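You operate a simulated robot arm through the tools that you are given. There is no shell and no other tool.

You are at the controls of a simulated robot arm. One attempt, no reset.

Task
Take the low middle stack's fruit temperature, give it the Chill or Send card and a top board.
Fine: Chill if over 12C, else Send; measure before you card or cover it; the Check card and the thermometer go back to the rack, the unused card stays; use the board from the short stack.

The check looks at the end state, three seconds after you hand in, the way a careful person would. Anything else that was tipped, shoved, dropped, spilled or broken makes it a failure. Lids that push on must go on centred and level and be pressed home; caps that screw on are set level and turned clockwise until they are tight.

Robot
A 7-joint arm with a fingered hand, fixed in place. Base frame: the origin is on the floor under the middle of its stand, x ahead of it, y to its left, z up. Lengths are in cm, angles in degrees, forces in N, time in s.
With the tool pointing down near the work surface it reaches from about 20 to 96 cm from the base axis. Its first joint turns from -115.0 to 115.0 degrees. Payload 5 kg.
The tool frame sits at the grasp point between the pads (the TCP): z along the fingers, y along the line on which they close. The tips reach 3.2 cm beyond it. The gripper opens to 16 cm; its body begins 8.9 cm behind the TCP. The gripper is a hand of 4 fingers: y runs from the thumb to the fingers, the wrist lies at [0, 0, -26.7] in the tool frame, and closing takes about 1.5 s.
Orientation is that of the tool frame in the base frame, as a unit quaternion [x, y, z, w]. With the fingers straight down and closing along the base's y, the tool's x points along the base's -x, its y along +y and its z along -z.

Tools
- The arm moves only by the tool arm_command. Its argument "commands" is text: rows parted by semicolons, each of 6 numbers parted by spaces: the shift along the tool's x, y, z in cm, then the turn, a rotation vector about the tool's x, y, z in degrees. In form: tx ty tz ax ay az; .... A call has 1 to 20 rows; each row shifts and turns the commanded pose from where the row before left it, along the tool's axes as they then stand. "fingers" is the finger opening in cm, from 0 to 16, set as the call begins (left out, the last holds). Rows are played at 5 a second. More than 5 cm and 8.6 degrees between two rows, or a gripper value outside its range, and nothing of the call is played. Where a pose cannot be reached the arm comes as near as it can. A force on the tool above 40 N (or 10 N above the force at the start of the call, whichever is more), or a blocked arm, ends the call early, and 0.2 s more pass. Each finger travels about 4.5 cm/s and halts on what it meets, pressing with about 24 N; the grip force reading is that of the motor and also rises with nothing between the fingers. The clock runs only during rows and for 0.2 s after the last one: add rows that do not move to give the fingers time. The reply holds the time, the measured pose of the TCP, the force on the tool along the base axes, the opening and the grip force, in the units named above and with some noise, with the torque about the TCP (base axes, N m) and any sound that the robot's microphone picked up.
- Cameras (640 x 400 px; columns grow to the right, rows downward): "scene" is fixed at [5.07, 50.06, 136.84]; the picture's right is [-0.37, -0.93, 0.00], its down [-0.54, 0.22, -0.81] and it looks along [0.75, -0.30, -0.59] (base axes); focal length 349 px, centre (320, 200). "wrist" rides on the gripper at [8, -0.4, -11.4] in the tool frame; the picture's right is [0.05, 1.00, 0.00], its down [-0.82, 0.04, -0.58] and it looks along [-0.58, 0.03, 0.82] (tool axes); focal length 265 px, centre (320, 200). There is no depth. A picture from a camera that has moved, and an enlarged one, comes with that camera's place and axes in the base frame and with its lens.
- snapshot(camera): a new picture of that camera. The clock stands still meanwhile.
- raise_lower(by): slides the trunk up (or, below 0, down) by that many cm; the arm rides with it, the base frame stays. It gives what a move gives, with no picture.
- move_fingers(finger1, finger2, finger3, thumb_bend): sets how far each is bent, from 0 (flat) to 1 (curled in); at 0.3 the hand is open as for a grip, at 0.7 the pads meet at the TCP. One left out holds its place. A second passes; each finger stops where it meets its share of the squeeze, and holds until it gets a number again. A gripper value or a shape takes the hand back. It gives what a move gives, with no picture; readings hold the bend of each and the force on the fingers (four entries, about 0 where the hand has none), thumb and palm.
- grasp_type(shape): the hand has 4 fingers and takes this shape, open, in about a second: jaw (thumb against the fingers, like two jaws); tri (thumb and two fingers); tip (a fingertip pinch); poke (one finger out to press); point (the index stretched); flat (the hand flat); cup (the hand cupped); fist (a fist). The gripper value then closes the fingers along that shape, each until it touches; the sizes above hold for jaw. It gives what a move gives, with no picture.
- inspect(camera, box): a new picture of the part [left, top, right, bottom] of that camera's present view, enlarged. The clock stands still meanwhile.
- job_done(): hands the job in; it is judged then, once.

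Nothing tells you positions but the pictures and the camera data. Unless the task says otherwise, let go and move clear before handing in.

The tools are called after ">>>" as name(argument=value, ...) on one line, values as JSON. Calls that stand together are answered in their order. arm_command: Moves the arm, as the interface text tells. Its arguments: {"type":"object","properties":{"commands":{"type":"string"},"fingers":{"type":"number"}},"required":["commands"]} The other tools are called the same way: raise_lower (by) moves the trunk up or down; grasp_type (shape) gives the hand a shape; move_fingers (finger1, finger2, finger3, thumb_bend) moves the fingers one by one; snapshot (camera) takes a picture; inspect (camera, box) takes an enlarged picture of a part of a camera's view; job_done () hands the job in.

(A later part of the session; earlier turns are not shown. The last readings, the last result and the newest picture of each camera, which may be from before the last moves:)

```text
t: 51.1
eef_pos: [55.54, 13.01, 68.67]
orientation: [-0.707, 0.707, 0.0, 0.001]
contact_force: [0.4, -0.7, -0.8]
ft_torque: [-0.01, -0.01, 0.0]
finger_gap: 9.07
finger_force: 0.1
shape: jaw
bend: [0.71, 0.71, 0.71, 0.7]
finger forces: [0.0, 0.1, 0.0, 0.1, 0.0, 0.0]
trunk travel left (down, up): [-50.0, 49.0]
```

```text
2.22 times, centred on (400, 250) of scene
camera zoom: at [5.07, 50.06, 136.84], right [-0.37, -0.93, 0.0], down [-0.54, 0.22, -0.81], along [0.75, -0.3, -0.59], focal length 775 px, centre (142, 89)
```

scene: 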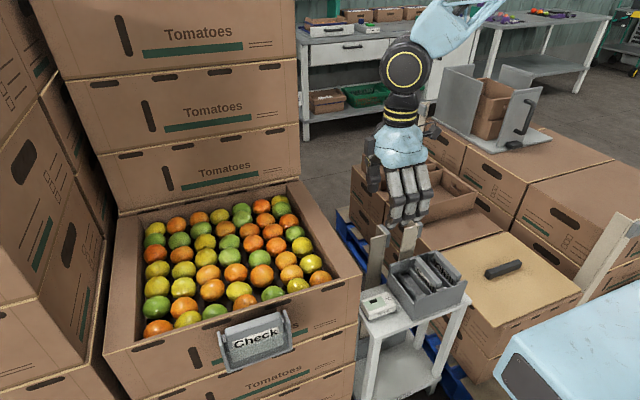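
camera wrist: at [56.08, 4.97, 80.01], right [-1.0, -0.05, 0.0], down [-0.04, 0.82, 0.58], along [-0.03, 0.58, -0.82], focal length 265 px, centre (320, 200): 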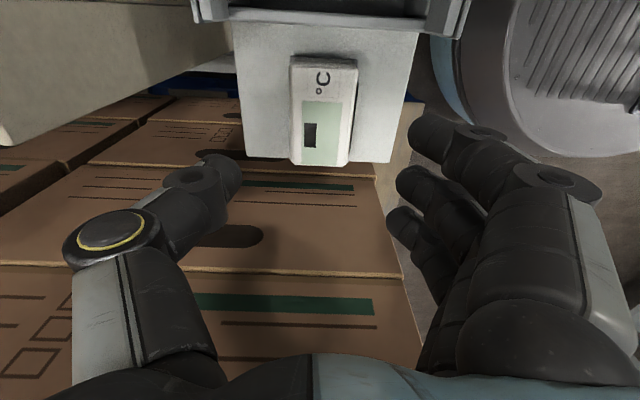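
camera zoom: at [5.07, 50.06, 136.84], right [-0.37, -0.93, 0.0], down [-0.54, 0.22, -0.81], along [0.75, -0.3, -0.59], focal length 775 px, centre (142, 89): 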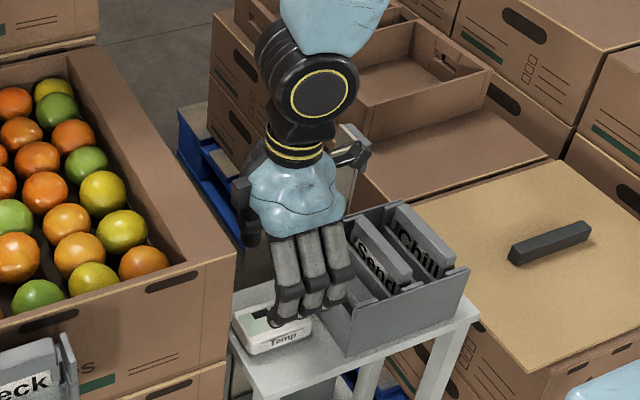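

>>> arm_command(commands="0 0 3 0 0 0;0 0 3 0 0 0;0 0 2 0 0 0;0 0 1 0 0 0;0 0 0 0 0 0")

>>> snapshot(camera="wrist")

>>> inspect(camera="scene", box=[340, 220, 440, 340])

```text
t: 52.3
eef_pos: [55.47, 12.93, 59.6]
orientation: [-0.707, 0.707, 0.001, 0.0]
contact_force: [0.7, 0.1, 0.7]
ft_torque: [0.02, -0.01, 0.01]
finger_gap: 9.05
finger_force: 0.0
shape: jaw
bend: [0.71, 0.71, 0.71, 0.7]
finger forces: [0.1, 0.1, 0.1, 0.0, 0.1, 0.0]
trunk travel left (down, up): [-50.0, 49.0]
```

```text
taken
camera wrist: at [55.94, 4.95, 70.86], right [-1.0, -0.05, 0.0], down [-0.04, 0.82, 0.58], along [-0.03, 0.58, -0.82], focal length 265 px, centre (320, 200)
```

wrist: 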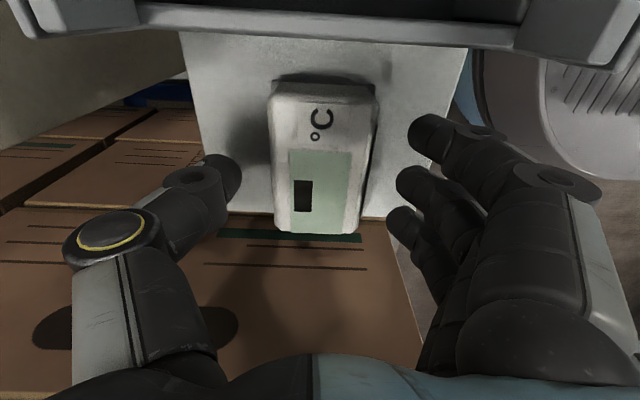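

```text
3.33 times, centred on (390, 280) of scene
camera zoom: at [5.07, 50.06, 136.84], right [-0.37, -0.93, 0.0], down [-0.54, 0.22, -0.81], along [0.75, -0.3, -0.59], focal length 1163 px, centre (87, -67)
```

zoom: 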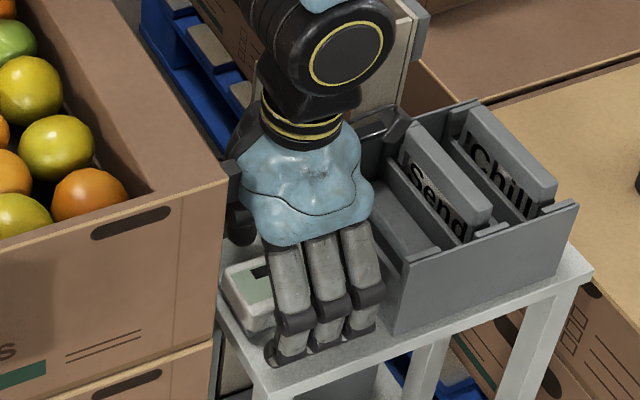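

>>> arm_command(commands="0 0 0.7 0 0 0;0 0 0.6 0 0 0;0 0 0 0 0 0")

>>> arm_command(commands="0 0 0 0 0 0;0 0 0 0 0 0;0 0 0 0 0 0;0 0 0 0 0 0;0 0 0 0 0 0;0 0 0 0 0 0;0 0 0 0 0 0;0 0 0 0 0 0", fingers=4)

>>> snapshot(camera="wrist")

>>> inspect(camera="scene", box=[340, 220, 440, 340])

```text
t: 53.1
eef_pos: [55.54, 12.87, 58.44]
orientation: [0.708, -0.707, 0.001, -0.001]
contact_force: [-0.3, -4.1, 26.5]
ft_torque: [-0.12, 1.52, 0.2]
finger_gap: 8.98
finger_force: 0.0
shape: jaw
bend: [0.72, 0.72, 0.72, 0.7]
finger forces: [8.7, 8.8, 8.8, 0.1, 0.1, 0.0]
trunk travel left (down, up): [-50.0, 49.0]
```

```text
t: 54.9
eef_pos: [55.49, 12.85, 58.36]
orientation: [-0.707, 0.707, -0.001, 0.0]
contact_force: [-6.6, -7.6, 36.0]
ft_torque: [-0.29, 2.39, 0.24]
finger_gap: 4.96
finger_force: 23.8
shape: jaw
bend: [0.73, 0.73, 0.73, 0.71]
finger forces: [16.2, 18.2, 21.5, 0.0, 18.2, 0.0]
trunk travel left (down, up): [-50.0, 49.0]
```

```text
taken
camera wrist: at [55.96, 4.88, 69.74], right [-1.0, -0.05, 0.0], down [-0.04, 0.82, 0.58], along [-0.03, 0.58, -0.82], focal length 265 px, centre (320, 200)
```

wrist: 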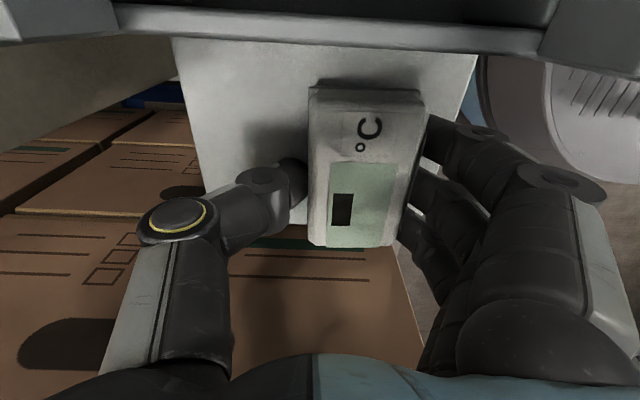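

```text
3.33 times, centred on (390, 280) of scene
camera zoom: at [5.07, 50.06, 136.84], right [-0.37, -0.93, 0.0], down [-0.54, 0.22, -0.81], along [0.75, -0.3, -0.59], focal length 1163 px, centre (87, -67)
```

zoom: 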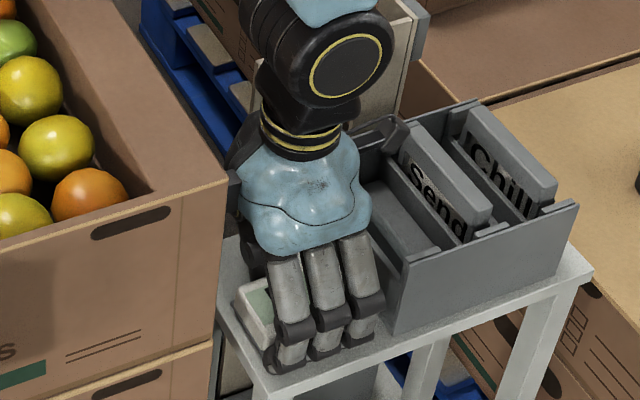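

The fingers touched the cart top (z≈55.1), and the thumb slid the thermometer against the fingers. It is gripped at 4.96 cm, so I'll lift it gently and check the hold.

>>> arm_command(commands="0 0 -0.5 0 0 0;0 0 -1 0 0 0;0 0 -2 0 0 0;0 0 -3 0 0 0;0 0 0 0 0 0")

>>> snapshot(camera="wrist")

>>> inspect(camera="scene", box=[340, 200, 440, 320])

```text
t: 56.1
eef_pos: [55.54, 13.13, 64.97]
orientation: [0.707, -0.707, 0.001, 0.0]
contact_force: [-0.7, 0.3, -0.7]
ft_torque: [0.04, -0.02, -0.04]
finger_gap: 4.91
finger_force: 24.0
shape: jaw
bend: [0.72, 0.72, 0.72, 0.7]
finger forces: [7.5, 7.9, 8.3, 0.0, 23.9, 0.0]
trunk travel left (down, up): [-50.0, 49.0]
```

```text
taken
camera wrist: at [56.03, 5.05, 76.28], right [-1.0, -0.05, 0.0], down [-0.04, 0.82, 0.58], along [-0.03, 0.58, -0.82], focal length 265 px, centre (320, 200)
```

wrist: 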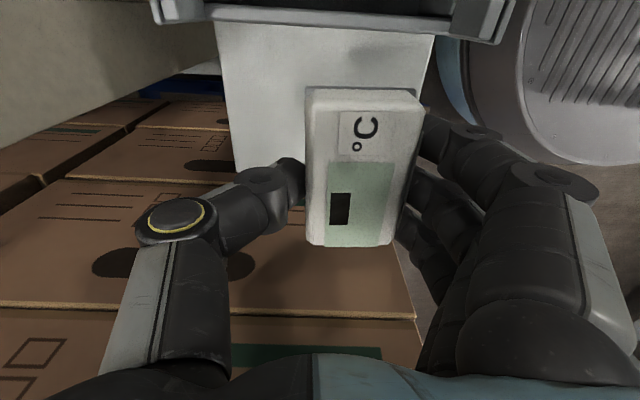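

```text
3.33 times, centred on (390, 260) of scene
camera zoom: at [5.07, 50.06, 136.84], right [-0.37, -0.93, 0.0], down [-0.54, 0.22, -0.81], along [0.75, -0.3, -0.59], focal length 1163 px, centre (87, 0)
```

zoom: 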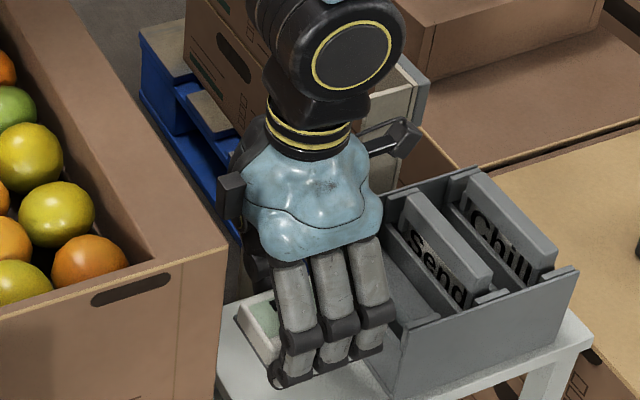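

The thermometer is held level. I'll carry it up and over to hover above the centre of the fruit.

>>> arm_command(commands="0 0 -5 0 0 0;0 0 -5 0 0 0;0 0 -5 0 0 0;0 0 -5 0 0 0;0 0 -5 0 0 0;0 0 -4 0 0 0;-5 0 0 0 0 0;-5 0 0 0 0 0;-4.5 -2 0 0 0 0;-4.5 -2 0 0 0 0;-4.5 -2 0 0 0 0;-4.5 -2 0 0 0 0;-4 -3 0 0 0 0;-3 -3 0 0 0 0;0 0 1.5 0 0 0;0 0 0 0 0 0")

>>> snapshot(camera="wrist")

>>> snapshot(camera="scene")

```text
t: 59.5
eef_pos: [69.83, 48.18, 92.32]
orientation: [-0.707, 0.707, -0.001, 0.0]
contact_force: [-0.3, 0.2, -0.5]
ft_torque: [0.02, -0.03, 0.04]
finger_gap: 4.89
finger_force: 23.6
shape: jaw
bend: [0.72, 0.72, 0.72, 0.7]
finger forces: [7.3, 7.8, 8.1, 0.0, 23.1, 0.1]
trunk travel left (down, up): [-50.0, 49.0]
```

```text
taken
camera wrist: at [70.33, 40.13, 103.58], right [-1.0, -0.05, 0.0], down [-0.04, 0.82, 0.58], along [-0.03, 0.58, -0.82], focal length 265 px, centre (320, 200)
```

wrist: 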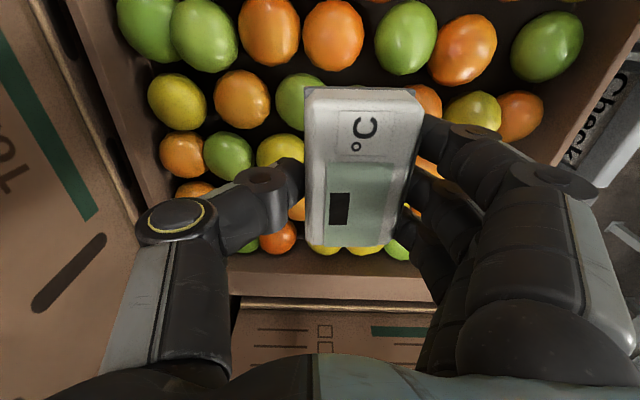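

```text
taken
```

scene: 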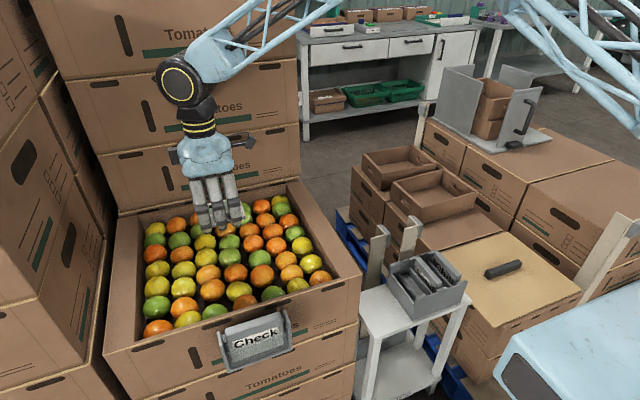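

The display still shows just the blank mark. I'll lower step by step toward the fruit, checking the display each time.

>>> arm_command(commands="0 0 1.5 0 0 0;0 0 1.5 0 0 0;0 0 1.5 0 0 0;0 0 0 0 0 0;0 0 0 0 0 0;0 0 0 0 0 0")

>>> snapshot(camera="wrist")

>>> inspect(camera="wrist", box=[280, 70, 440, 270])

>>> inspect(camera="scene", box=[130, 130, 310, 280])

```text
t: 60.9
eef_pos: [69.75, 47.99, 87.89]
orientation: [0.707, -0.707, 0.0, 0.0]
contact_force: [0.1, 0.6, -1.4]
ft_torque: [0.01, 0.02, 0.01]
finger_gap: 4.91
finger_force: 24.2
shape: jaw
bend: [0.72, 0.72, 0.72, 0.7]
finger forces: [7.4, 7.6, 8.1, 0.0, 23.3, 0.0]
trunk travel left (down, up): [-50.0, 49.0]
```

```text
taken
camera wrist: at [70.23, 40.05, 99.14], right [-1.0, -0.05, 0.0], down [-0.04, 0.82, 0.58], along [-0.03, 0.58, -0.82], focal length 265 px, centre (320, 200)
```

wrist: 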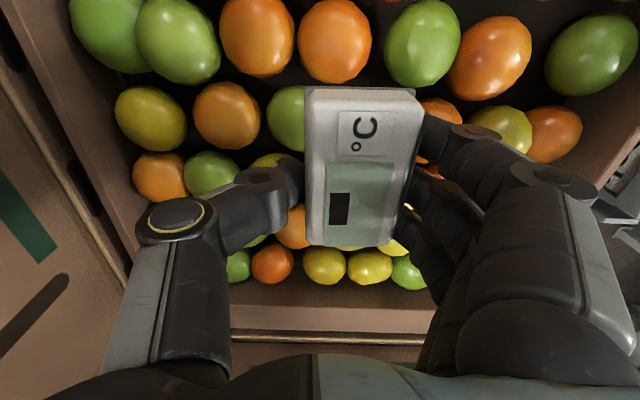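

```text
2.00 times, centred on (360, 170) of wrist
camera zoom: at [70.23, 40.05, 99.14], right [-1.0, -0.05, 0.0], down [-0.04, 0.82, 0.58], along [-0.03, 0.58, -0.82], focal length 531 px, centre (240, 260)
```

zoom: 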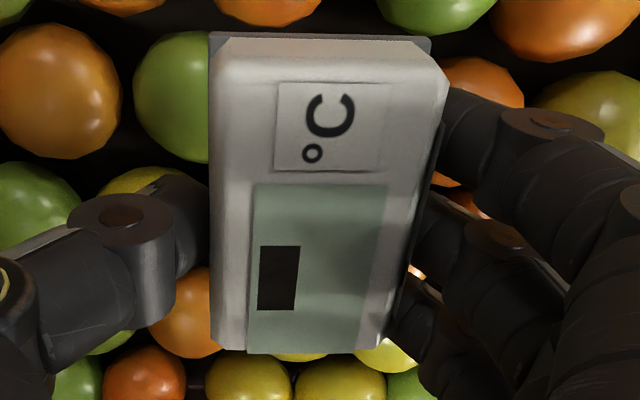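

```text
2.67 times, centred on (220, 205) of scene
camera zoom: at [5.07, 50.06, 136.84], right [-0.37, -0.93, 0.0], down [-0.54, 0.22, -0.81], along [0.75, -0.3, -0.59], focal length 930 px, centre (587, 187)
```

zoom: 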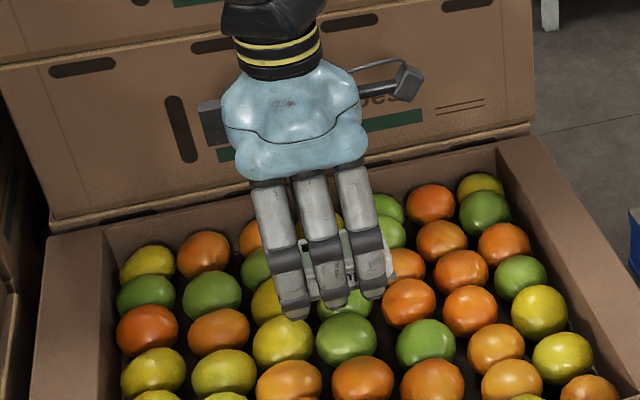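

>>> arm_command(commands="0 0 1 0 0 0;0 0 1 0 0 0;0 0 0 0 0 0;0 0 0 0 0 0;0 0 0 0 0 0")

>>> inspect(camera="wrist", box=[280, 70, 440, 270])

>>> inspect(camera="scene", box=[180, 180, 280, 260])

```text
t: 62.1
eef_pos: [69.57, 48.0, 85.81]
orientation: [0.707, -0.707, 0.0, 0.0]
contact_force: [0.3, -0.1, -2.0]
ft_torque: [-0.01, -0.03, 0.04]
finger_gap: 4.91
finger_force: 24.0
shape: jaw
bend: [0.72, 0.72, 0.72, 0.7]
finger forces: [7.4, 7.8, 8.1, 0.0, 23.3, 0.0]
trunk travel left (down, up): [-50.0, 49.0]
```

```text
2.00 times, centred on (360, 170) of wrist
camera zoom: at [70.02, 39.99, 97.15], right [-1.0, -0.05, 0.0], down [-0.04, 0.82, 0.58], along [-0.03, 0.58, -0.82], focal length 531 px, centre (240, 260)
```

zoom: 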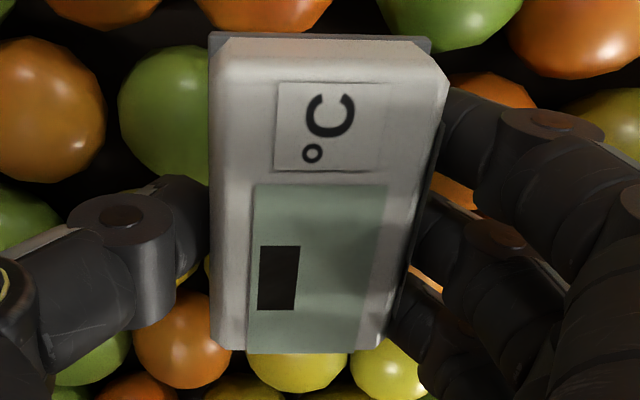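

```text
5.00 times, centred on (230, 220) of scene
camera zoom: at [5.07, 50.06, 136.84], right [-0.37, -0.93, 0.0], down [-0.54, 0.22, -0.81], along [0.75, -0.3, -0.59], focal length 1744 px, centre (770, 100)
```

zoom: 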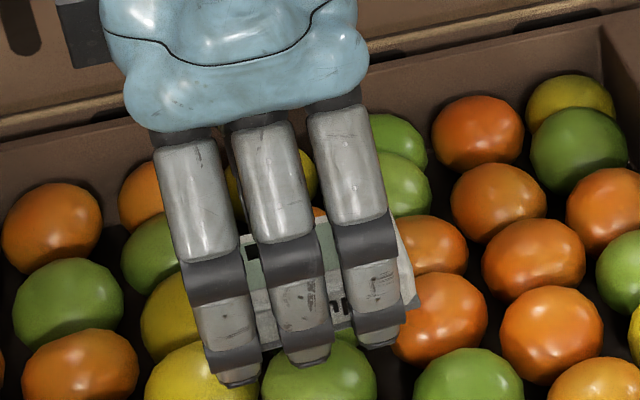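

>>> arm_command(commands="0 0 0.5 0 0 0;0 0 0.5 0 0 0;0 0 0 0 0 0;0 0 0 0 0 0;0 0 0 0 0 0;0 0 0 0 0 0;0 0 0 0 0 0")

>>> inspect(camera="wrist", box=[280, 70, 440, 270])

```text
t: 62.9
eef_pos: [69.59, 47.89, 85.41]
orientation: [0.707, -0.707, 0.001, -0.003]
contact_force: [-5.0, -4.7, 21.3]
ft_torque: [-0.39, 1.29, 0.25]
finger_gap: 4.93
finger_force: 24.6
shape: jaw
bend: [0.73, 0.72, 0.72, 0.71]
finger forces: [16.3, 13.8, 11.7, 0.0, 20.1, 0.0]
trunk travel left (down, up): [-50.0, 49.0]
stopped in row 4: the force on the tool passed its limit at 41 N (the readings are from after the stop); the commanded pose is now the measured one
```

```text
2.00 times, centred on (360, 170) of wrist
camera zoom: at [70.05, 39.86, 96.79], right [-1.0, -0.05, -0.01], down [-0.04, 0.81, 0.58], along [-0.03, 0.58, -0.81], focal length 531 px, centre (240, 260)
```

zoom: 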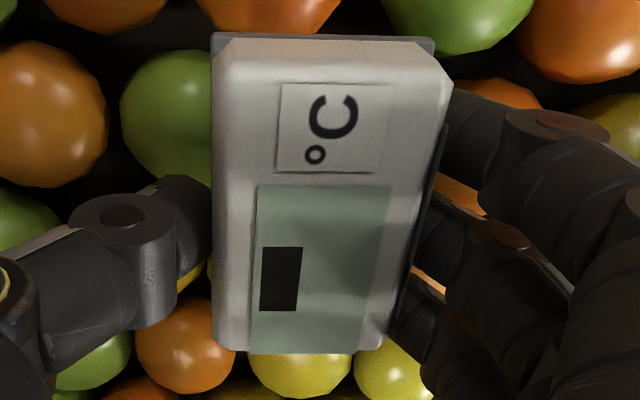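

The thermometer or fingers now touch the fruit (tops near z≈82). I'll ease off slightly and hold for a couple of seconds to see if a reading appears.

>>> arm_command(commands="0 0 -0.1 0 0 0;0 0 0 0 0 0;0 0 0 0 0 0;0 0 0 0 0 0;0 0 0 0 0 0;0 0 0 0 0 0;0 0 0 0 0 0;0 0 0 0 0 0;0 0 0 0 0 0;0 0 0 0 0 0;0 0 0 0 0 0;0 0 0 0 0 0;0 0 0 0 0 0;0 0 0 0 0 0;0 0 0 0 0 0")

>>> snapshot(camera="wrist")

>>> inspect(camera="wrist", box=[280, 70, 440, 270])

>>> inspect(camera="scene", box=[180, 180, 280, 260])

```text
t: 66.1
eef_pos: [69.53, 47.83, 85.54]
orientation: [0.707, -0.707, 0.001, -0.002]
contact_force: [1.4, -2.3, 29.4]
ft_torque: [-0.25, 1.3, 0.03]
finger_gap: 4.89
finger_force: 24.4
shape: jaw
bend: [0.73, 0.73, 0.72, 0.71]
finger forces: [18.2, 16.2, 14.3, 0.0, 26.8, 0.0]
trunk travel left (down, up): [-50.0, 49.0]
```

```text
taken
camera wrist: at [70.01, 39.86, 96.78], right [-1.0, -0.05, -0.01], down [-0.04, 0.81, 0.58], along [-0.03, 0.58, -0.81], focal length 265 px, centre (320, 200)
```

wrist: 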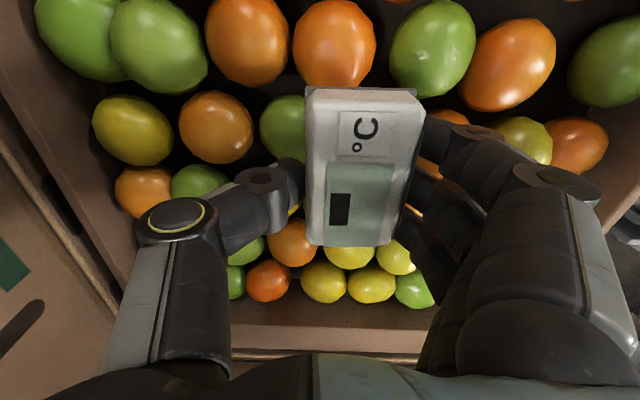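

```text
2.00 times, centred on (360, 170) of wrist
camera zoom: at [70.01, 39.86, 96.78], right [-1.0, -0.05, -0.01], down [-0.04, 0.81, 0.58], along [-0.03, 0.58, -0.81], focal length 531 px, centre (240, 260)
```

zoom: 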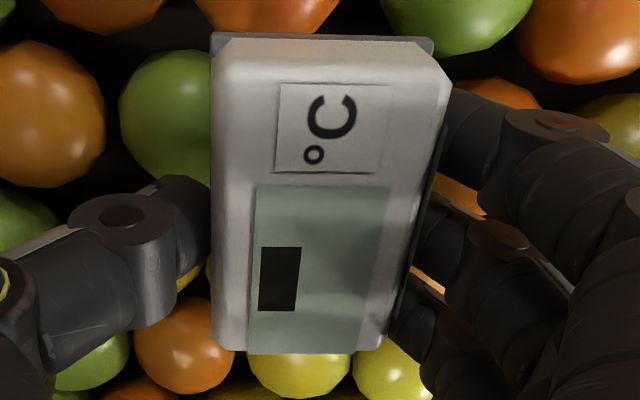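

```text
5.00 times, centred on (230, 220) of scene
camera zoom: at [5.07, 50.06, 136.84], right [-0.37, -0.93, 0.0], down [-0.54, 0.22, -0.81], along [0.75, -0.3, -0.59], focal length 1744 px, centre (770, 100)
```

zoom: 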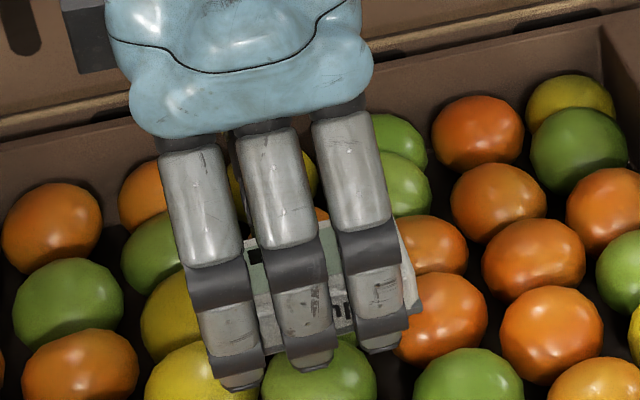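

The torque shows the fingertips are what touches the fruit, not the thermometer's underside. I'll take a closer look at the display itself.

>>> inspect(camera="wrist", box=[310, 160, 400, 250])

>>> inspect(camera="wrist", box=[300, 80, 430, 160])

```text
4.44 times, centred on (355, 205) of wrist
camera zoom: at [70.01, 39.86, 96.78], right [-1.0, -0.05, -0.01], down [-0.04, 0.81, 0.58], along [-0.03, 0.58, -0.81], focal length 1180 px, centre (164, 178)
```

zoom: 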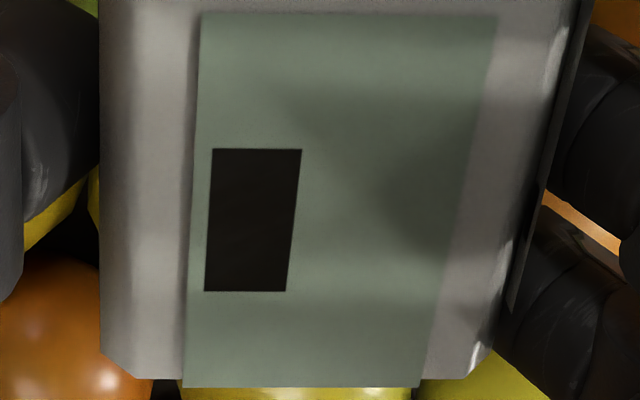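

```text
4.92 times, centred on (365, 120) of wrist
camera zoom: at [70.01, 39.86, 96.78], right [-1.0, -0.05, -0.01], down [-0.04, 0.81, 0.58], along [-0.03, 0.58, -0.81], focal length 1307 px, centre (98, 594)
```

zoom: 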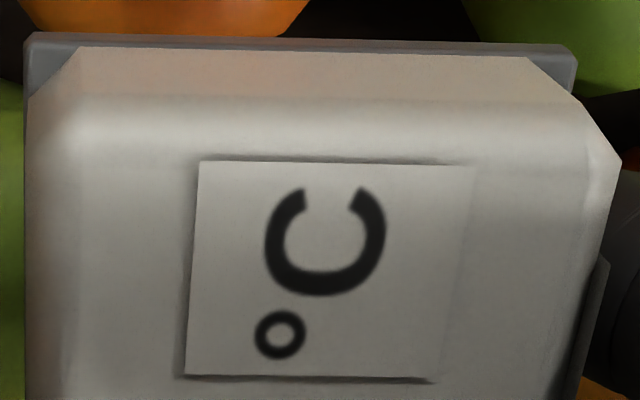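

The grey plate under the body is likely the sensor, so it must touch fruit. I'll loosen the grip slightly so the thermometer settles down onto the fruit while still caged by the fingers.

>>> arm_command(commands="0 0 -0.1 0 0 0;0 0 0 0 0 0;0 0 0 0 0 0;0 0 0 0 0 0;0 0 0 0 0 0;0 0 0 0 0 0;0 0 0 0 0 0;0 0 0 0 0 0;0 0 0 0 0 0;0 0 0 0 0 0", fingers=5.6)

>>> inspect(camera="wrist", box=[240, 70, 480, 270])

>>> inspect(camera="scene", box=[180, 180, 280, 260])

```text
t: 68.3
eef_pos: [69.48, 47.94, 85.52]
orientation: [-0.707, 0.707, -0.002, 0.003]
contact_force: [-10.6, 4.5, 23.2]
ft_torque: [-0.07, 1.38, -0.28]
finger_gap: 6.22
finger_force: 0.0
shape: jaw
bend: [0.73, 0.73, 0.73, 0.7]
finger forces: [10.9, 7.5, 5.1, 0.1, 0.0, 0.0]
trunk travel left (down, up): [-50.0, 49.0]
```

```text
2.00 times, centred on (360, 170) of wrist
camera zoom: at [69.94, 39.95, 96.85], right [-1.0, -0.05, 0.0], down [-0.04, 0.81, 0.58], along [-0.03, 0.58, -0.81], focal length 531 px, centre (240, 260)
```

zoom: 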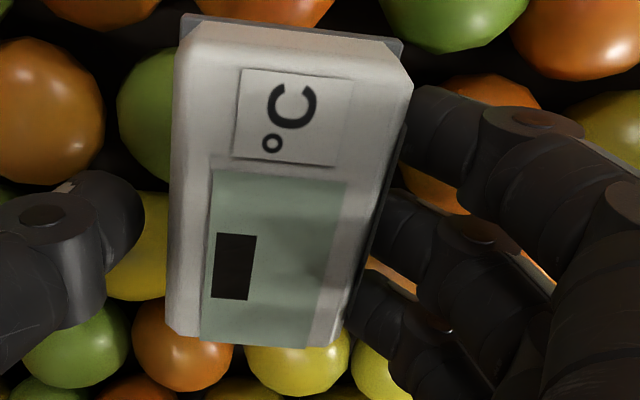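

```text
5.00 times, centred on (230, 220) of scene
camera zoom: at [5.07, 50.06, 136.84], right [-0.37, -0.93, 0.0], down [-0.54, 0.22, -0.81], along [0.75, -0.3, -0.59], focal length 1744 px, centre (770, 100)
```

zoom: 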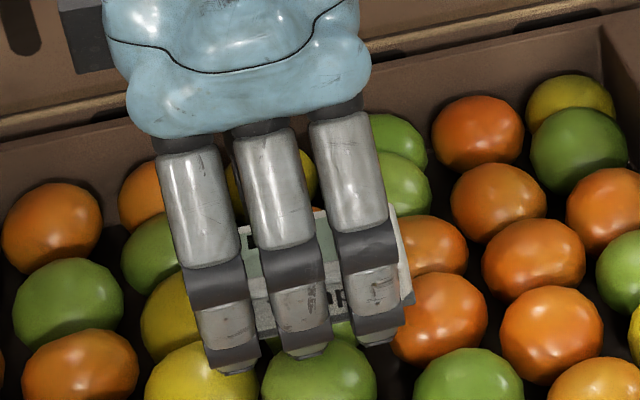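

>>> arm_command(commands="0 0 0 0 0 0;0 0 0 0 0 0;0 0 0 0 0 0;0 0 0 0 0 0;0 0 0 0 0 0;0 0 0 0 0 0;0 0 0 0 0 0;0 0 0 0 0 0;0 0 0 0 0 0;0 0 0 0 0 0;0 0 0 0 0 0;0 0 0 0 0 0;0 0 0 0 0 0;0 0 0 0 0 0;0 0 0 0 0 0;0 0 0 0 0 0;0 0 0 0 0 0;0 0 0 0 0 0;0 0 0 0 0 0;0 0 0 0 0 0")

>>> inspect(camera="wrist", box=[240, 70, 480, 270])

```text
t: 72.5
eef_pos: [69.47, 47.98, 85.51]
orientation: [-0.707, 0.707, 0.0, 0.003]
contact_force: [-9.5, 4.7, 23.8]
ft_torque: [-0.07, 1.42, -0.25]
finger_gap: 6.22
finger_force: 0.0
shape: jaw
bend: [0.73, 0.73, 0.73, 0.7]
finger forces: [11.0, 7.7, 5.1, 0.0, 0.0, 0.0]
trunk travel left (down, up): [-50.0, 49.0]
```

```text
2.00 times, centred on (360, 170) of wrist
camera zoom: at [69.94, 39.95, 96.85], right [-1.0, -0.05, 0.0], down [-0.04, 0.81, 0.58], along [-0.03, 0.58, -0.81], focal length 531 px, centre (240, 260)
```

zoom: 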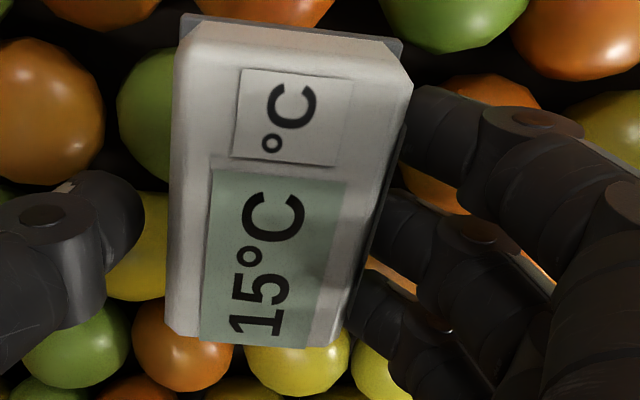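

The display now reads 15 °C, which is over 12, so the card is Chill. I'll confirm with a zoom, then ease up off the fruit and re-grip the thermometer.

>>> inspect(camera="wrist", box=[310, 150, 410, 250])

>>> arm_command(commands="0 0 -0.3 0 0 0;0 0 -0.2 0 0 0;0 0 0 0 0 0")

>>> arm_command(commands="0 0 0 0 0 0;0 0 0 0 0 0;0 0 0 0 0 0;0 0 0 0 0 0;0 0 0 0 0 0;0 0 0 0 0 0;0 0 0 0 0 0;0 0 0 0 0 0", fingers=4)

>>> snapshot(camera="wrist")

>>> inspect(camera="scene", box=[180, 180, 280, 260])

```text
4.00 times, centred on (360, 200) of wrist
camera zoom: at [69.94, 39.95, 96.85], right [-1.0, -0.05, 0.0], down [-0.04, 0.81, 0.58], along [-0.03, 0.58, -0.81], focal length 1062 px, centre (160, 200)
```

zoom: 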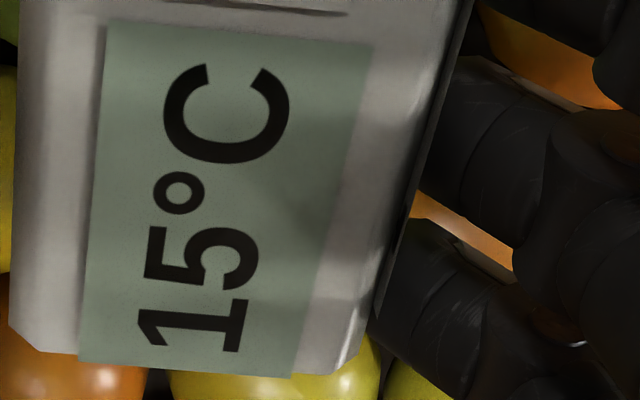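

```text
t: 73.3
eef_pos: [69.67, 47.92, 85.83]
orientation: [-0.706, 0.708, 0.0, 0.001]
contact_force: [0.1, 0.2, 0.4]
ft_torque: [-0.02, -0.05, -0.03]
finger_gap: 5.57
finger_force: 0.0
shape: jaw
bend: [0.73, 0.73, 0.73, 0.7]
finger forces: [0.1, 0.0, 0.0, 0.0, 0.0, 0.0]
trunk travel left (down, up): [-50.0, 49.0]
```

```text
t: 75.1
eef_pos: [69.63, 47.87, 85.96]
orientation: [-0.707, 0.707, 0.0, 0.002]
contact_force: [0.2, 0.5, 0.2]
ft_torque: [-0.01, 0.0, -0.02]
finger_gap: 4.83
finger_force: 23.6
shape: jaw
bend: [0.73, 0.73, 0.73, 0.7]
finger forces: [7.0, 7.0, 7.4, 0.0, 21.6, 0.0]
trunk travel left (down, up): [-50.0, 49.0]
```

```text
taken
camera wrist: at [70.09, 39.96, 97.21], right [-1.0, -0.05, 0.0], down [-0.04, 0.81, 0.58], along [-0.03, 0.58, -0.81], focal length 265 px, centre (320, 200)
```

wrist: 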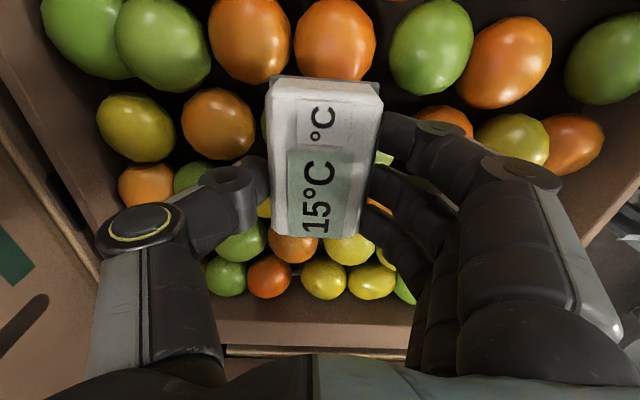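

```text
5.00 times, centred on (230, 220) of scene
camera zoom: at [5.07, 50.06, 136.84], right [-0.37, -0.93, 0.0], down [-0.54, 0.22, -0.81], along [0.75, -0.3, -0.59], focal length 1744 px, centre (770, 100)
```

zoom: 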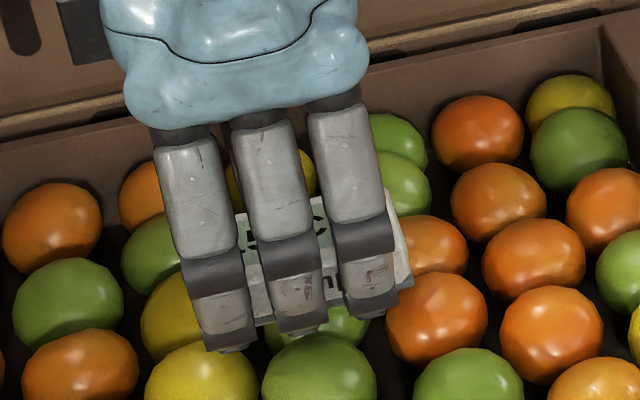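

The thermometer is re-gripped and centred between the fingers. Now I'll take it back to its spot beside the rack, centred near (55.5, 12.45).

>>> arm_command(commands="0 0 -3 0 0 0;0 0 -4 0 0 0;0 0 -3 0 0 0;4 3 0 0 0 0;4 3 0 0 0 0;4.5 2 0 0 0 0;4.5 2 0 0 0 0;4.5 2 0 0 0 0;4.5 2 0 0 0 0;4.5 0.1 0 0 0 0;4.3 0 0 0 0 0;0 0 4 0 0 0;0 0 5 0 0 0;0 0 5 0 0 0;0 0 5 0 0 0;0 0 5 0 0 0;0 0 5 0 0 0;0 0 2 0 0 0;0 0 0 0 0 0")

>>> snapshot(camera="wrist")

>>> inspect(camera="scene", box=[320, 180, 480, 340])

```text
t: 79.1
eef_pos: [55.6, 13.15, 64.73]
orientation: [-0.707, 0.707, 0.0, 0.003]
contact_force: [-0.4, -0.2, -1.5]
ft_torque: [0.05, -0.03, 0.05]
finger_gap: 4.8
finger_force: 23.9
shape: jaw
bend: [0.73, 0.73, 0.73, 0.7]
finger forces: [7.1, 7.2, 7.2, 0.0, 21.5, 0.0]
trunk travel left (down, up): [-50.0, 49.0]
```

```text
taken
camera wrist: at [56.09, 5.23, 76.06], right [-1.0, -0.05, 0.0], down [-0.04, 0.81, 0.58], along [-0.03, 0.58, -0.81], focal length 265 px, centre (320, 200)
```

wrist: 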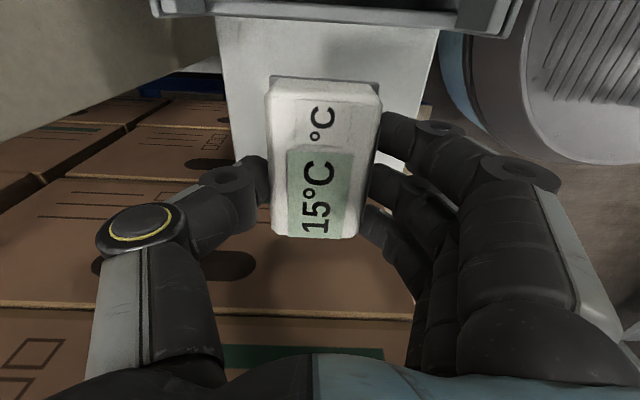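

```text
2.50 times, centred on (400, 260) of scene
camera zoom: at [5.07, 50.06, 136.84], right [-0.37, -0.93, 0.0], down [-0.54, 0.22, -0.81], along [0.75, -0.3, -0.59], focal length 872 px, centre (120, 50)
```

zoom: 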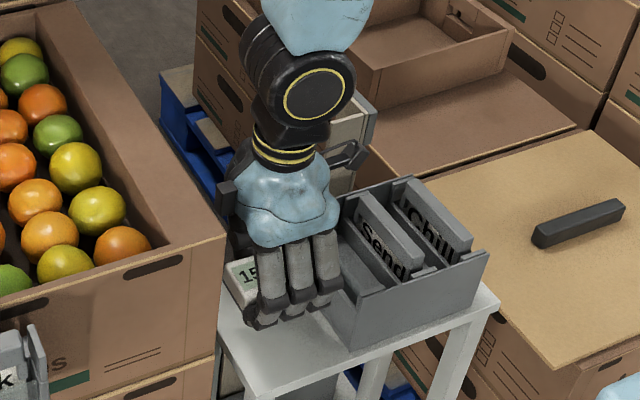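

>>> arm_command(commands="0 0 2.5 0 0 0;0 0 2 0 0 0;0 0 0.5 0 0 0;0 0 0.3 0 0 0;0 0 0 0 0 0")

>>> inspect(camera="wrist", box=[200, 40, 440, 260])

```text
t: 80.3
eef_pos: [55.63, 13.3, 59.59]
orientation: [0.707, -0.707, -0.001, -0.002]
contact_force: [0.4, -0.1, -1.4]
ft_torque: [0.02, -0.01, 0.02]
finger_gap: 4.8
finger_force: 24.0
shape: jaw
bend: [0.73, 0.73, 0.73, 0.7]
finger forces: [7.1, 7.1, 7.2, 0.0, 21.4, 0.1]
trunk travel left (down, up): [-50.0, 49.0]
```

```text
1.82 times, centred on (320, 150) of wrist
camera zoom: at [56.09, 5.25, 70.88], right [-1.0, -0.05, 0.0], down [-0.04, 0.81, 0.58], along [-0.03, 0.58, -0.81], focal length 483 px, centre (320, 291)
```

zoom: 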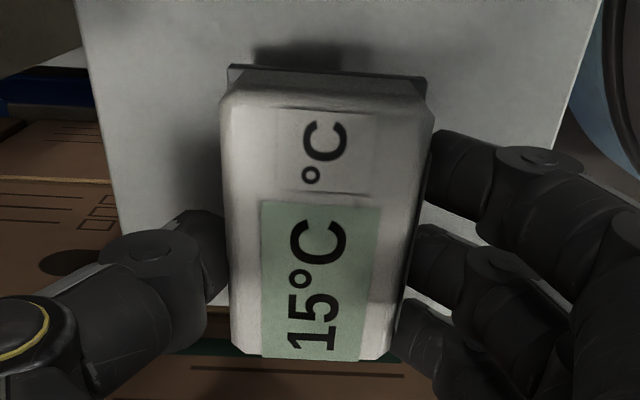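

>>> arm_command(commands="0 0 0.3 0 0 0;0 0 0.3 0 0 0;0 0 0 0 0 0")

```text
t: 81.1
eef_pos: [55.51, 13.25, 58.92]
orientation: [-0.707, 0.707, 0.0, 0.002]
contact_force: [0.4, -0.9, -0.7]
ft_torque: [0.01, -0.02, 0.0]
finger_gap: 4.78
finger_force: 24.3
shape: jaw
bend: [0.73, 0.73, 0.73, 0.7]
finger forces: [7.1, 7.2, 7.2, 0.0, 21.5, 0.0]
trunk travel left (down, up): [-50.0, 49.0]
```

>>> arm_command(commands="0 0 0.2 0 0 0;0 0 0 0 0 0")

>>> arm_command(commands="0 0 0.2 0 0 0;0 0 0 0 0 0")

```text
t: 81.7
eef_pos: [55.62, 13.33, 58.76]
orientation: [0.707, -0.707, 0.0, -0.003]
contact_force: [-1.3, -0.2, 16.9]
ft_torque: [-0.04, 0.12, 0.02]
finger_gap: 4.83
finger_force: 24.2
shape: jaw
bend: [0.73, 0.73, 0.73, 0.7]
finger forces: [9.1, 8.8, 8.8, 0.0, 25.4, 0.1]
trunk travel left (down, up): [-50.0, 49.0]
```

```text
t: 82.3
eef_pos: [55.54, 13.37, 58.67]
orientation: [0.707, -0.707, 0.001, -0.003]
contact_force: [-1.0, 0.2, 38.3]
ft_torque: [-0.02, 0.15, -0.03]
finger_gap: 5.0
finger_force: 24.0
shape: jaw
bend: [0.74, 0.74, 0.74, 0.71]
finger forces: [10.1, 10.0, 10.0, 0.0, 28.9, 0.1]
trunk travel left (down, up): [-50.0, 49.0]
```

It's resting on the cart. I'll ease the pressure, open the fingers and lift away.

>>> arm_command(commands="0 0 -0.2 0 0 0;0 0 0 0 0 0;0 0 0 0 0 0;0 0 0 0 0 0;0 0 0 0 0 0", fingers=7.5)

>>> snapshot(camera="wrist")

```text
t: 83.5
eef_pos: [55.59, 13.27, 58.74]
orientation: [-0.707, 0.707, 0.0, 0.002]
contact_force: [0.1, 0.0, -0.2]
ft_torque: [-0.01, 0.01, -0.01]
finger_gap: 7.41
finger_force: 0.0
shape: jaw
bend: [0.73, 0.73, 0.73, 0.7]
finger forces: [0.1, 0.0, 0.0, 0.1, 0.0, 0.1]
trunk travel left (down, up): [-50.0, 49.0]
```

```text
taken
camera wrist: at [56.14, 5.24, 69.98], right [-1.0, -0.05, 0.0], down [-0.04, 0.81, 0.58], along [-0.03, 0.58, -0.81], focal length 265 px, centre (320, 200)
```

wrist: 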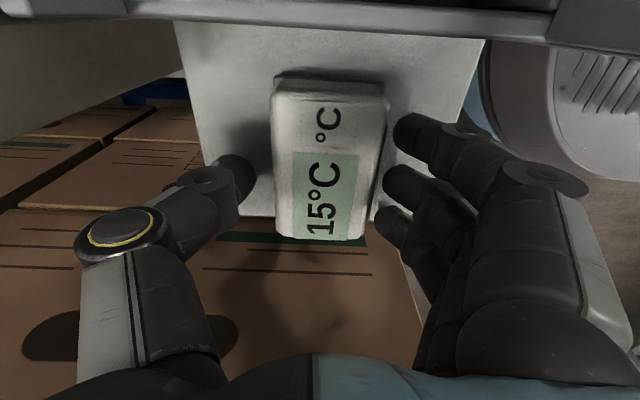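

The thermometer is back standing on its spot. Now I'll lift clear, turn back, and inspect the Check card holder on the crate's near face.

>>> arm_command(commands="0 0 -1 0 0 0;0 0 -3 0 0 0;0 0 -5 0 0 0;0 0 -5 0 0 0;0 0 -5 0 0 0;0 0 -5 0 0 0;0 0 -5 0 0 0;0 0 -5 0 0 0;0 0 -5 0 0 0;-5 0 0 0 0 0;-5 0 0 0 0 0;-4 3 0 0 0 0;-4 3 0 0 0 0;-4 3 0 0 0 0;-4 3 0 0 0 0;0 0 0 0 0 0")

>>> snapshot(camera="wrist")

>>> inspect(camera="scene", box=[340, 240, 500, 340])

>>> inspect(camera="scene", box=[200, 290, 310, 390])

```text
t: 86.9
eef_pos: [43.29, 38.93, 97.49]
orientation: [-0.706, 0.708, 0.0, 0.002]
contact_force: [-0.4, 1.2, -0.3]
ft_torque: [-0.03, -0.01, 0.01]
finger_gap: 7.44
finger_force: 0.1
shape: jaw
bend: [0.73, 0.73, 0.73, 0.7]
finger forces: [0.0, 0.0, 0.1, 0.1, 0.0, 0.1]
trunk travel left (down, up): [-50.0, 49.0]
```

```text
taken
camera wrist: at [43.8, 30.98, 108.81], right [-1.0, -0.05, 0.0], down [-0.04, 0.81, 0.58], along [-0.03, 0.58, -0.81], focal length 265 px, centre (320, 200)
```

wrist: 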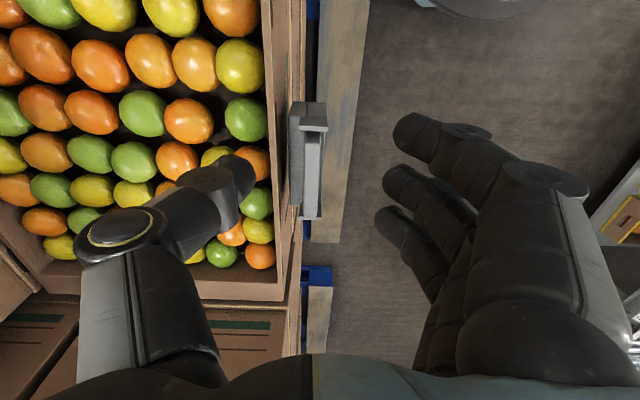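

```text
4.00 times, centred on (420, 290) of scene
camera zoom: at [5.07, 50.06, 136.84], right [-0.37, -0.93, 0.0], down [-0.54, 0.22, -0.81], along [0.75, -0.3, -0.59], focal length 1395 px, centre (-80, -160)
```

zoom: 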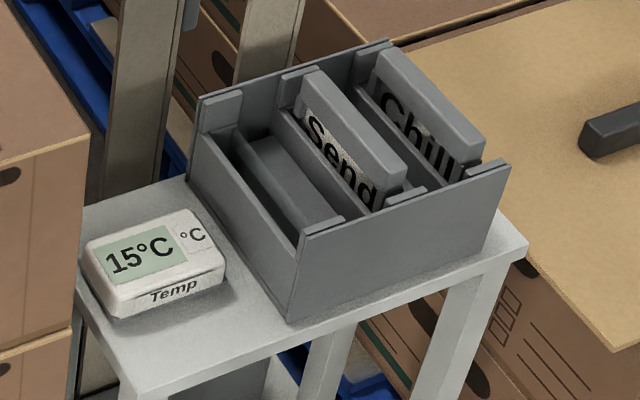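

```text
4.00 times, centred on (255, 340) of scene
camera zoom: at [5.07, 50.06, 136.84], right [-0.37, -0.93, 0.0], down [-0.54, 0.22, -0.81], along [0.75, -0.3, -0.59], focal length 1395 px, centre (580, -360)
```

zoom: 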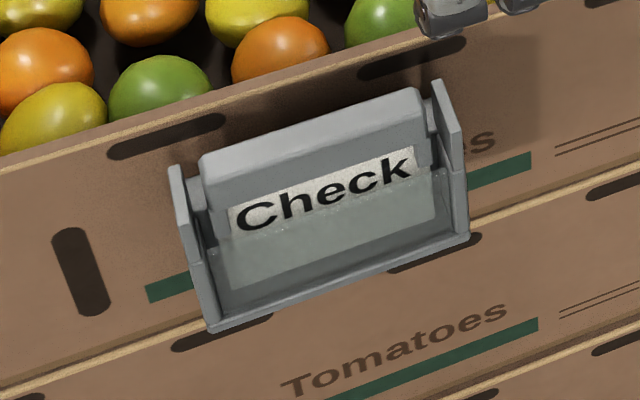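

>>> inspect(camera="wrist", box=[250, 90, 370, 240])

>>> arm_command(commands="3 3 0 0 0 8.5;0 0 0 0 0 8.5;0 0 0 0 0 8.5;0 0 0 0 0 8.5;0 0 0 0 0 8.5;0 0 0 0 0 8.5;0 0 0 0 0 8.5;0 0 0 0 0 8.5;0 0 0 0 0 8.5;0 0 0 0 0 8.5;0 0 0 0 0 5;0 5 0 0 0 0;0 5 0 0 0 0;0 3 0 0 0 0;0 0 0 0 0 0")

>>> snapshot(camera="wrist")

>>> snapshot(camera="scene")

```text
2.67 times, centred on (310, 165) of wrist
camera zoom: at [43.8, 30.98, 108.81], right [-1.0, -0.05, 0.0], down [-0.04, 0.81, 0.58], along [-0.03, 0.58, -0.81], focal length 708 px, centre (347, 293)
```

zoom: 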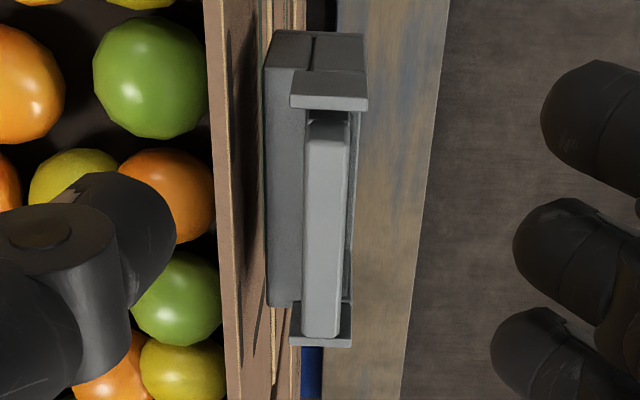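

```text
t: 90.1
eef_pos: [40.39, 49.11, 97.87]
orientation: [0.001, 1.0, 0.0, 0.002]
contact_force: [0.1, 0.1, -0.7]
ft_torque: [-0.04, -0.01, 0.0]
finger_gap: 7.43
finger_force: 0.1
shape: jaw
bend: [0.73, 0.73, 0.73, 0.7]
finger forces: [0.0, 0.0, 0.0, 0.0, 0.0, 0.0]
trunk travel left (down, up): [-50.0, 49.0]
```

```text
taken
camera wrist: at [32.45, 48.76, 109.12], right [-0.05, 1.0, 0.0], down [0.81, 0.04, 0.58], along [0.58, 0.03, -0.81], focal length 265 px, centre (320, 200)
```

wrist: 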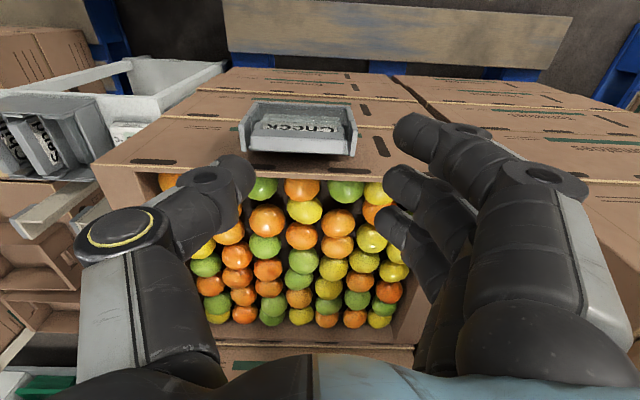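

```text
taken
```

scene: 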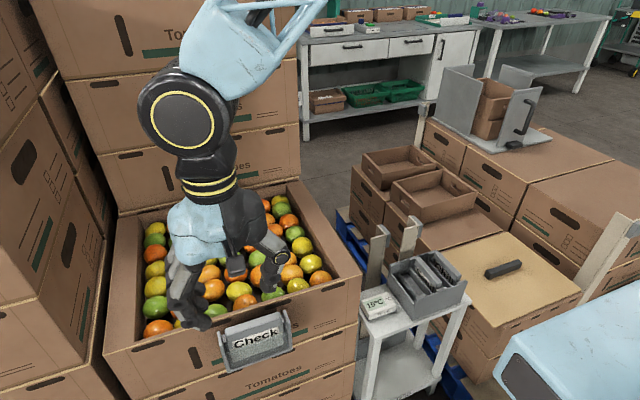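

>>> inspect(camera="wrist", box=[220, 80, 380, 180])

```text
4.00 times, centred on (300, 130) of wrist
camera zoom: at [32.45, 48.76, 109.12], right [-0.05, 1.0, 0.0], down [0.81, 0.04, 0.58], along [0.58, 0.03, -0.81], focal length 1062 px, centre (400, 480)
```

zoom: 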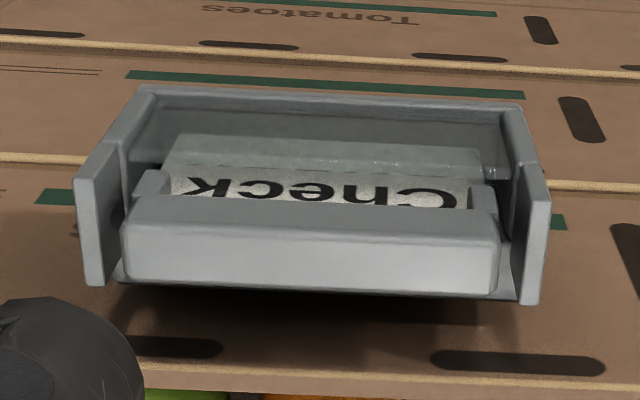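

The Check card has a thick grip bar about 10 cm long, centred near (44, 46.75) with its top at z≈82.7. It stands in a pocket with side ears. I'll turn the hand to straddle the bar and look from just above.

>>> arm_command(commands="0 0 0 0 0 -8.5;0 0 0 0 0 -8.5;0 0 0 0 0 -8.5;0 0 0 0 0 -8.5;0 0 0 0 0 -8.5;0 0 0 0 0 -8.5;0 0 0 0 0 -8.5;0 0 0 0 0 -8.5;0 0 0 0 0 -8.5;0 0 0 0 0 -8.5;0 0 0 0 0 -5;2.4 -2.5 2 0 0 0;0 0 3 0 0 0;0 0 0 0 0 0", fingers=5)

>>> snapshot(camera="wrist")

>>> inspect(camera="wrist", box=[220, 60, 420, 220])

>>> inspect(camera="scene", box=[160, 240, 340, 390])

```text
t: 93.1
eef_pos: [43.09, 46.64, 92.85]
orientation: [-0.707, 0.707, -0.001, 0.002]
contact_force: [0.2, 0.5, 0.2]
ft_torque: [-0.02, 0.0, -0.04]
finger_gap: 5.02
finger_force: 0.1
shape: jaw
bend: [0.73, 0.73, 0.73, 0.7]
finger forces: [0.0, 0.0, 0.0, 0.0, 0.0, 0.1]
trunk travel left (down, up): [-50.0, 49.0]
```

```text
taken
camera wrist: at [43.61, 38.57, 104.16], right [-1.0, -0.05, 0.0], down [-0.04, 0.81, 0.58], along [-0.03, 0.58, -0.82], focal length 265 px, centre (320, 200)
```

wrist: 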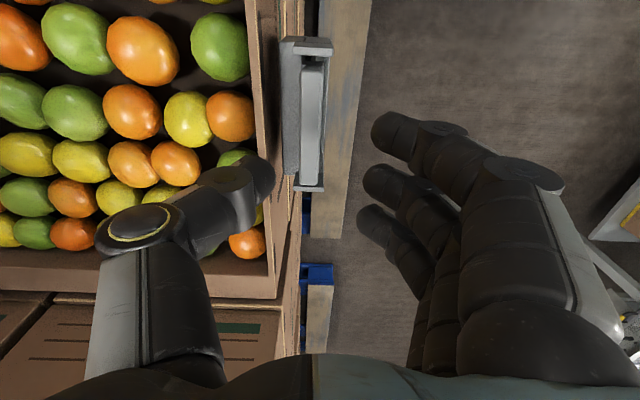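

```text
2.50 times, centred on (320, 140) of wrist
camera zoom: at [43.61, 38.57, 104.16], right [-1.0, -0.05, 0.0], down [-0.04, 0.81, 0.58], along [-0.03, 0.58, -0.82], focal length 664 px, centre (320, 350)
```

zoom: 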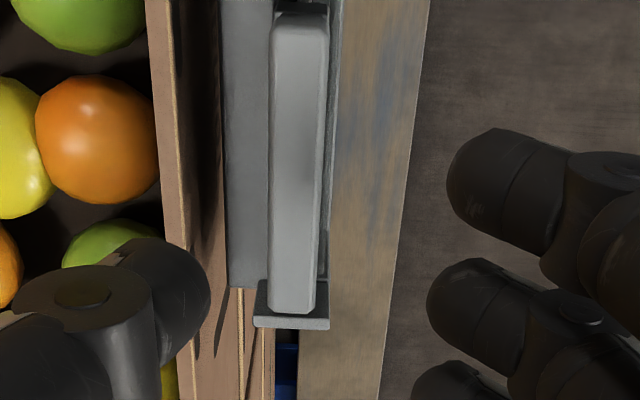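

```text
2.67 times, centred on (250, 315) of scene
camera zoom: at [5.07, 50.06, 136.84], right [-0.37, -0.93, 0.0], down [-0.54, 0.22, -0.81], along [0.75, -0.3, -0.59], focal length 930 px, centre (507, -107)
```

zoom: 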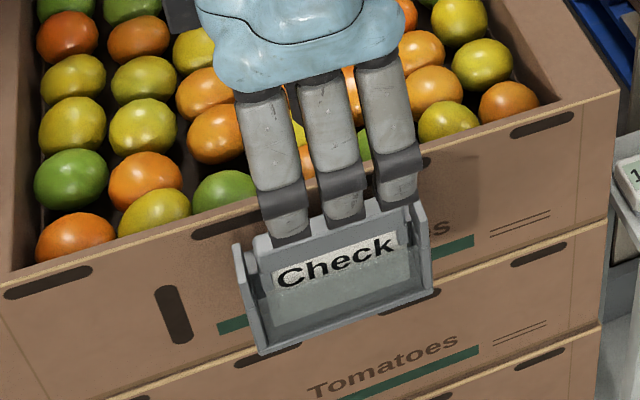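

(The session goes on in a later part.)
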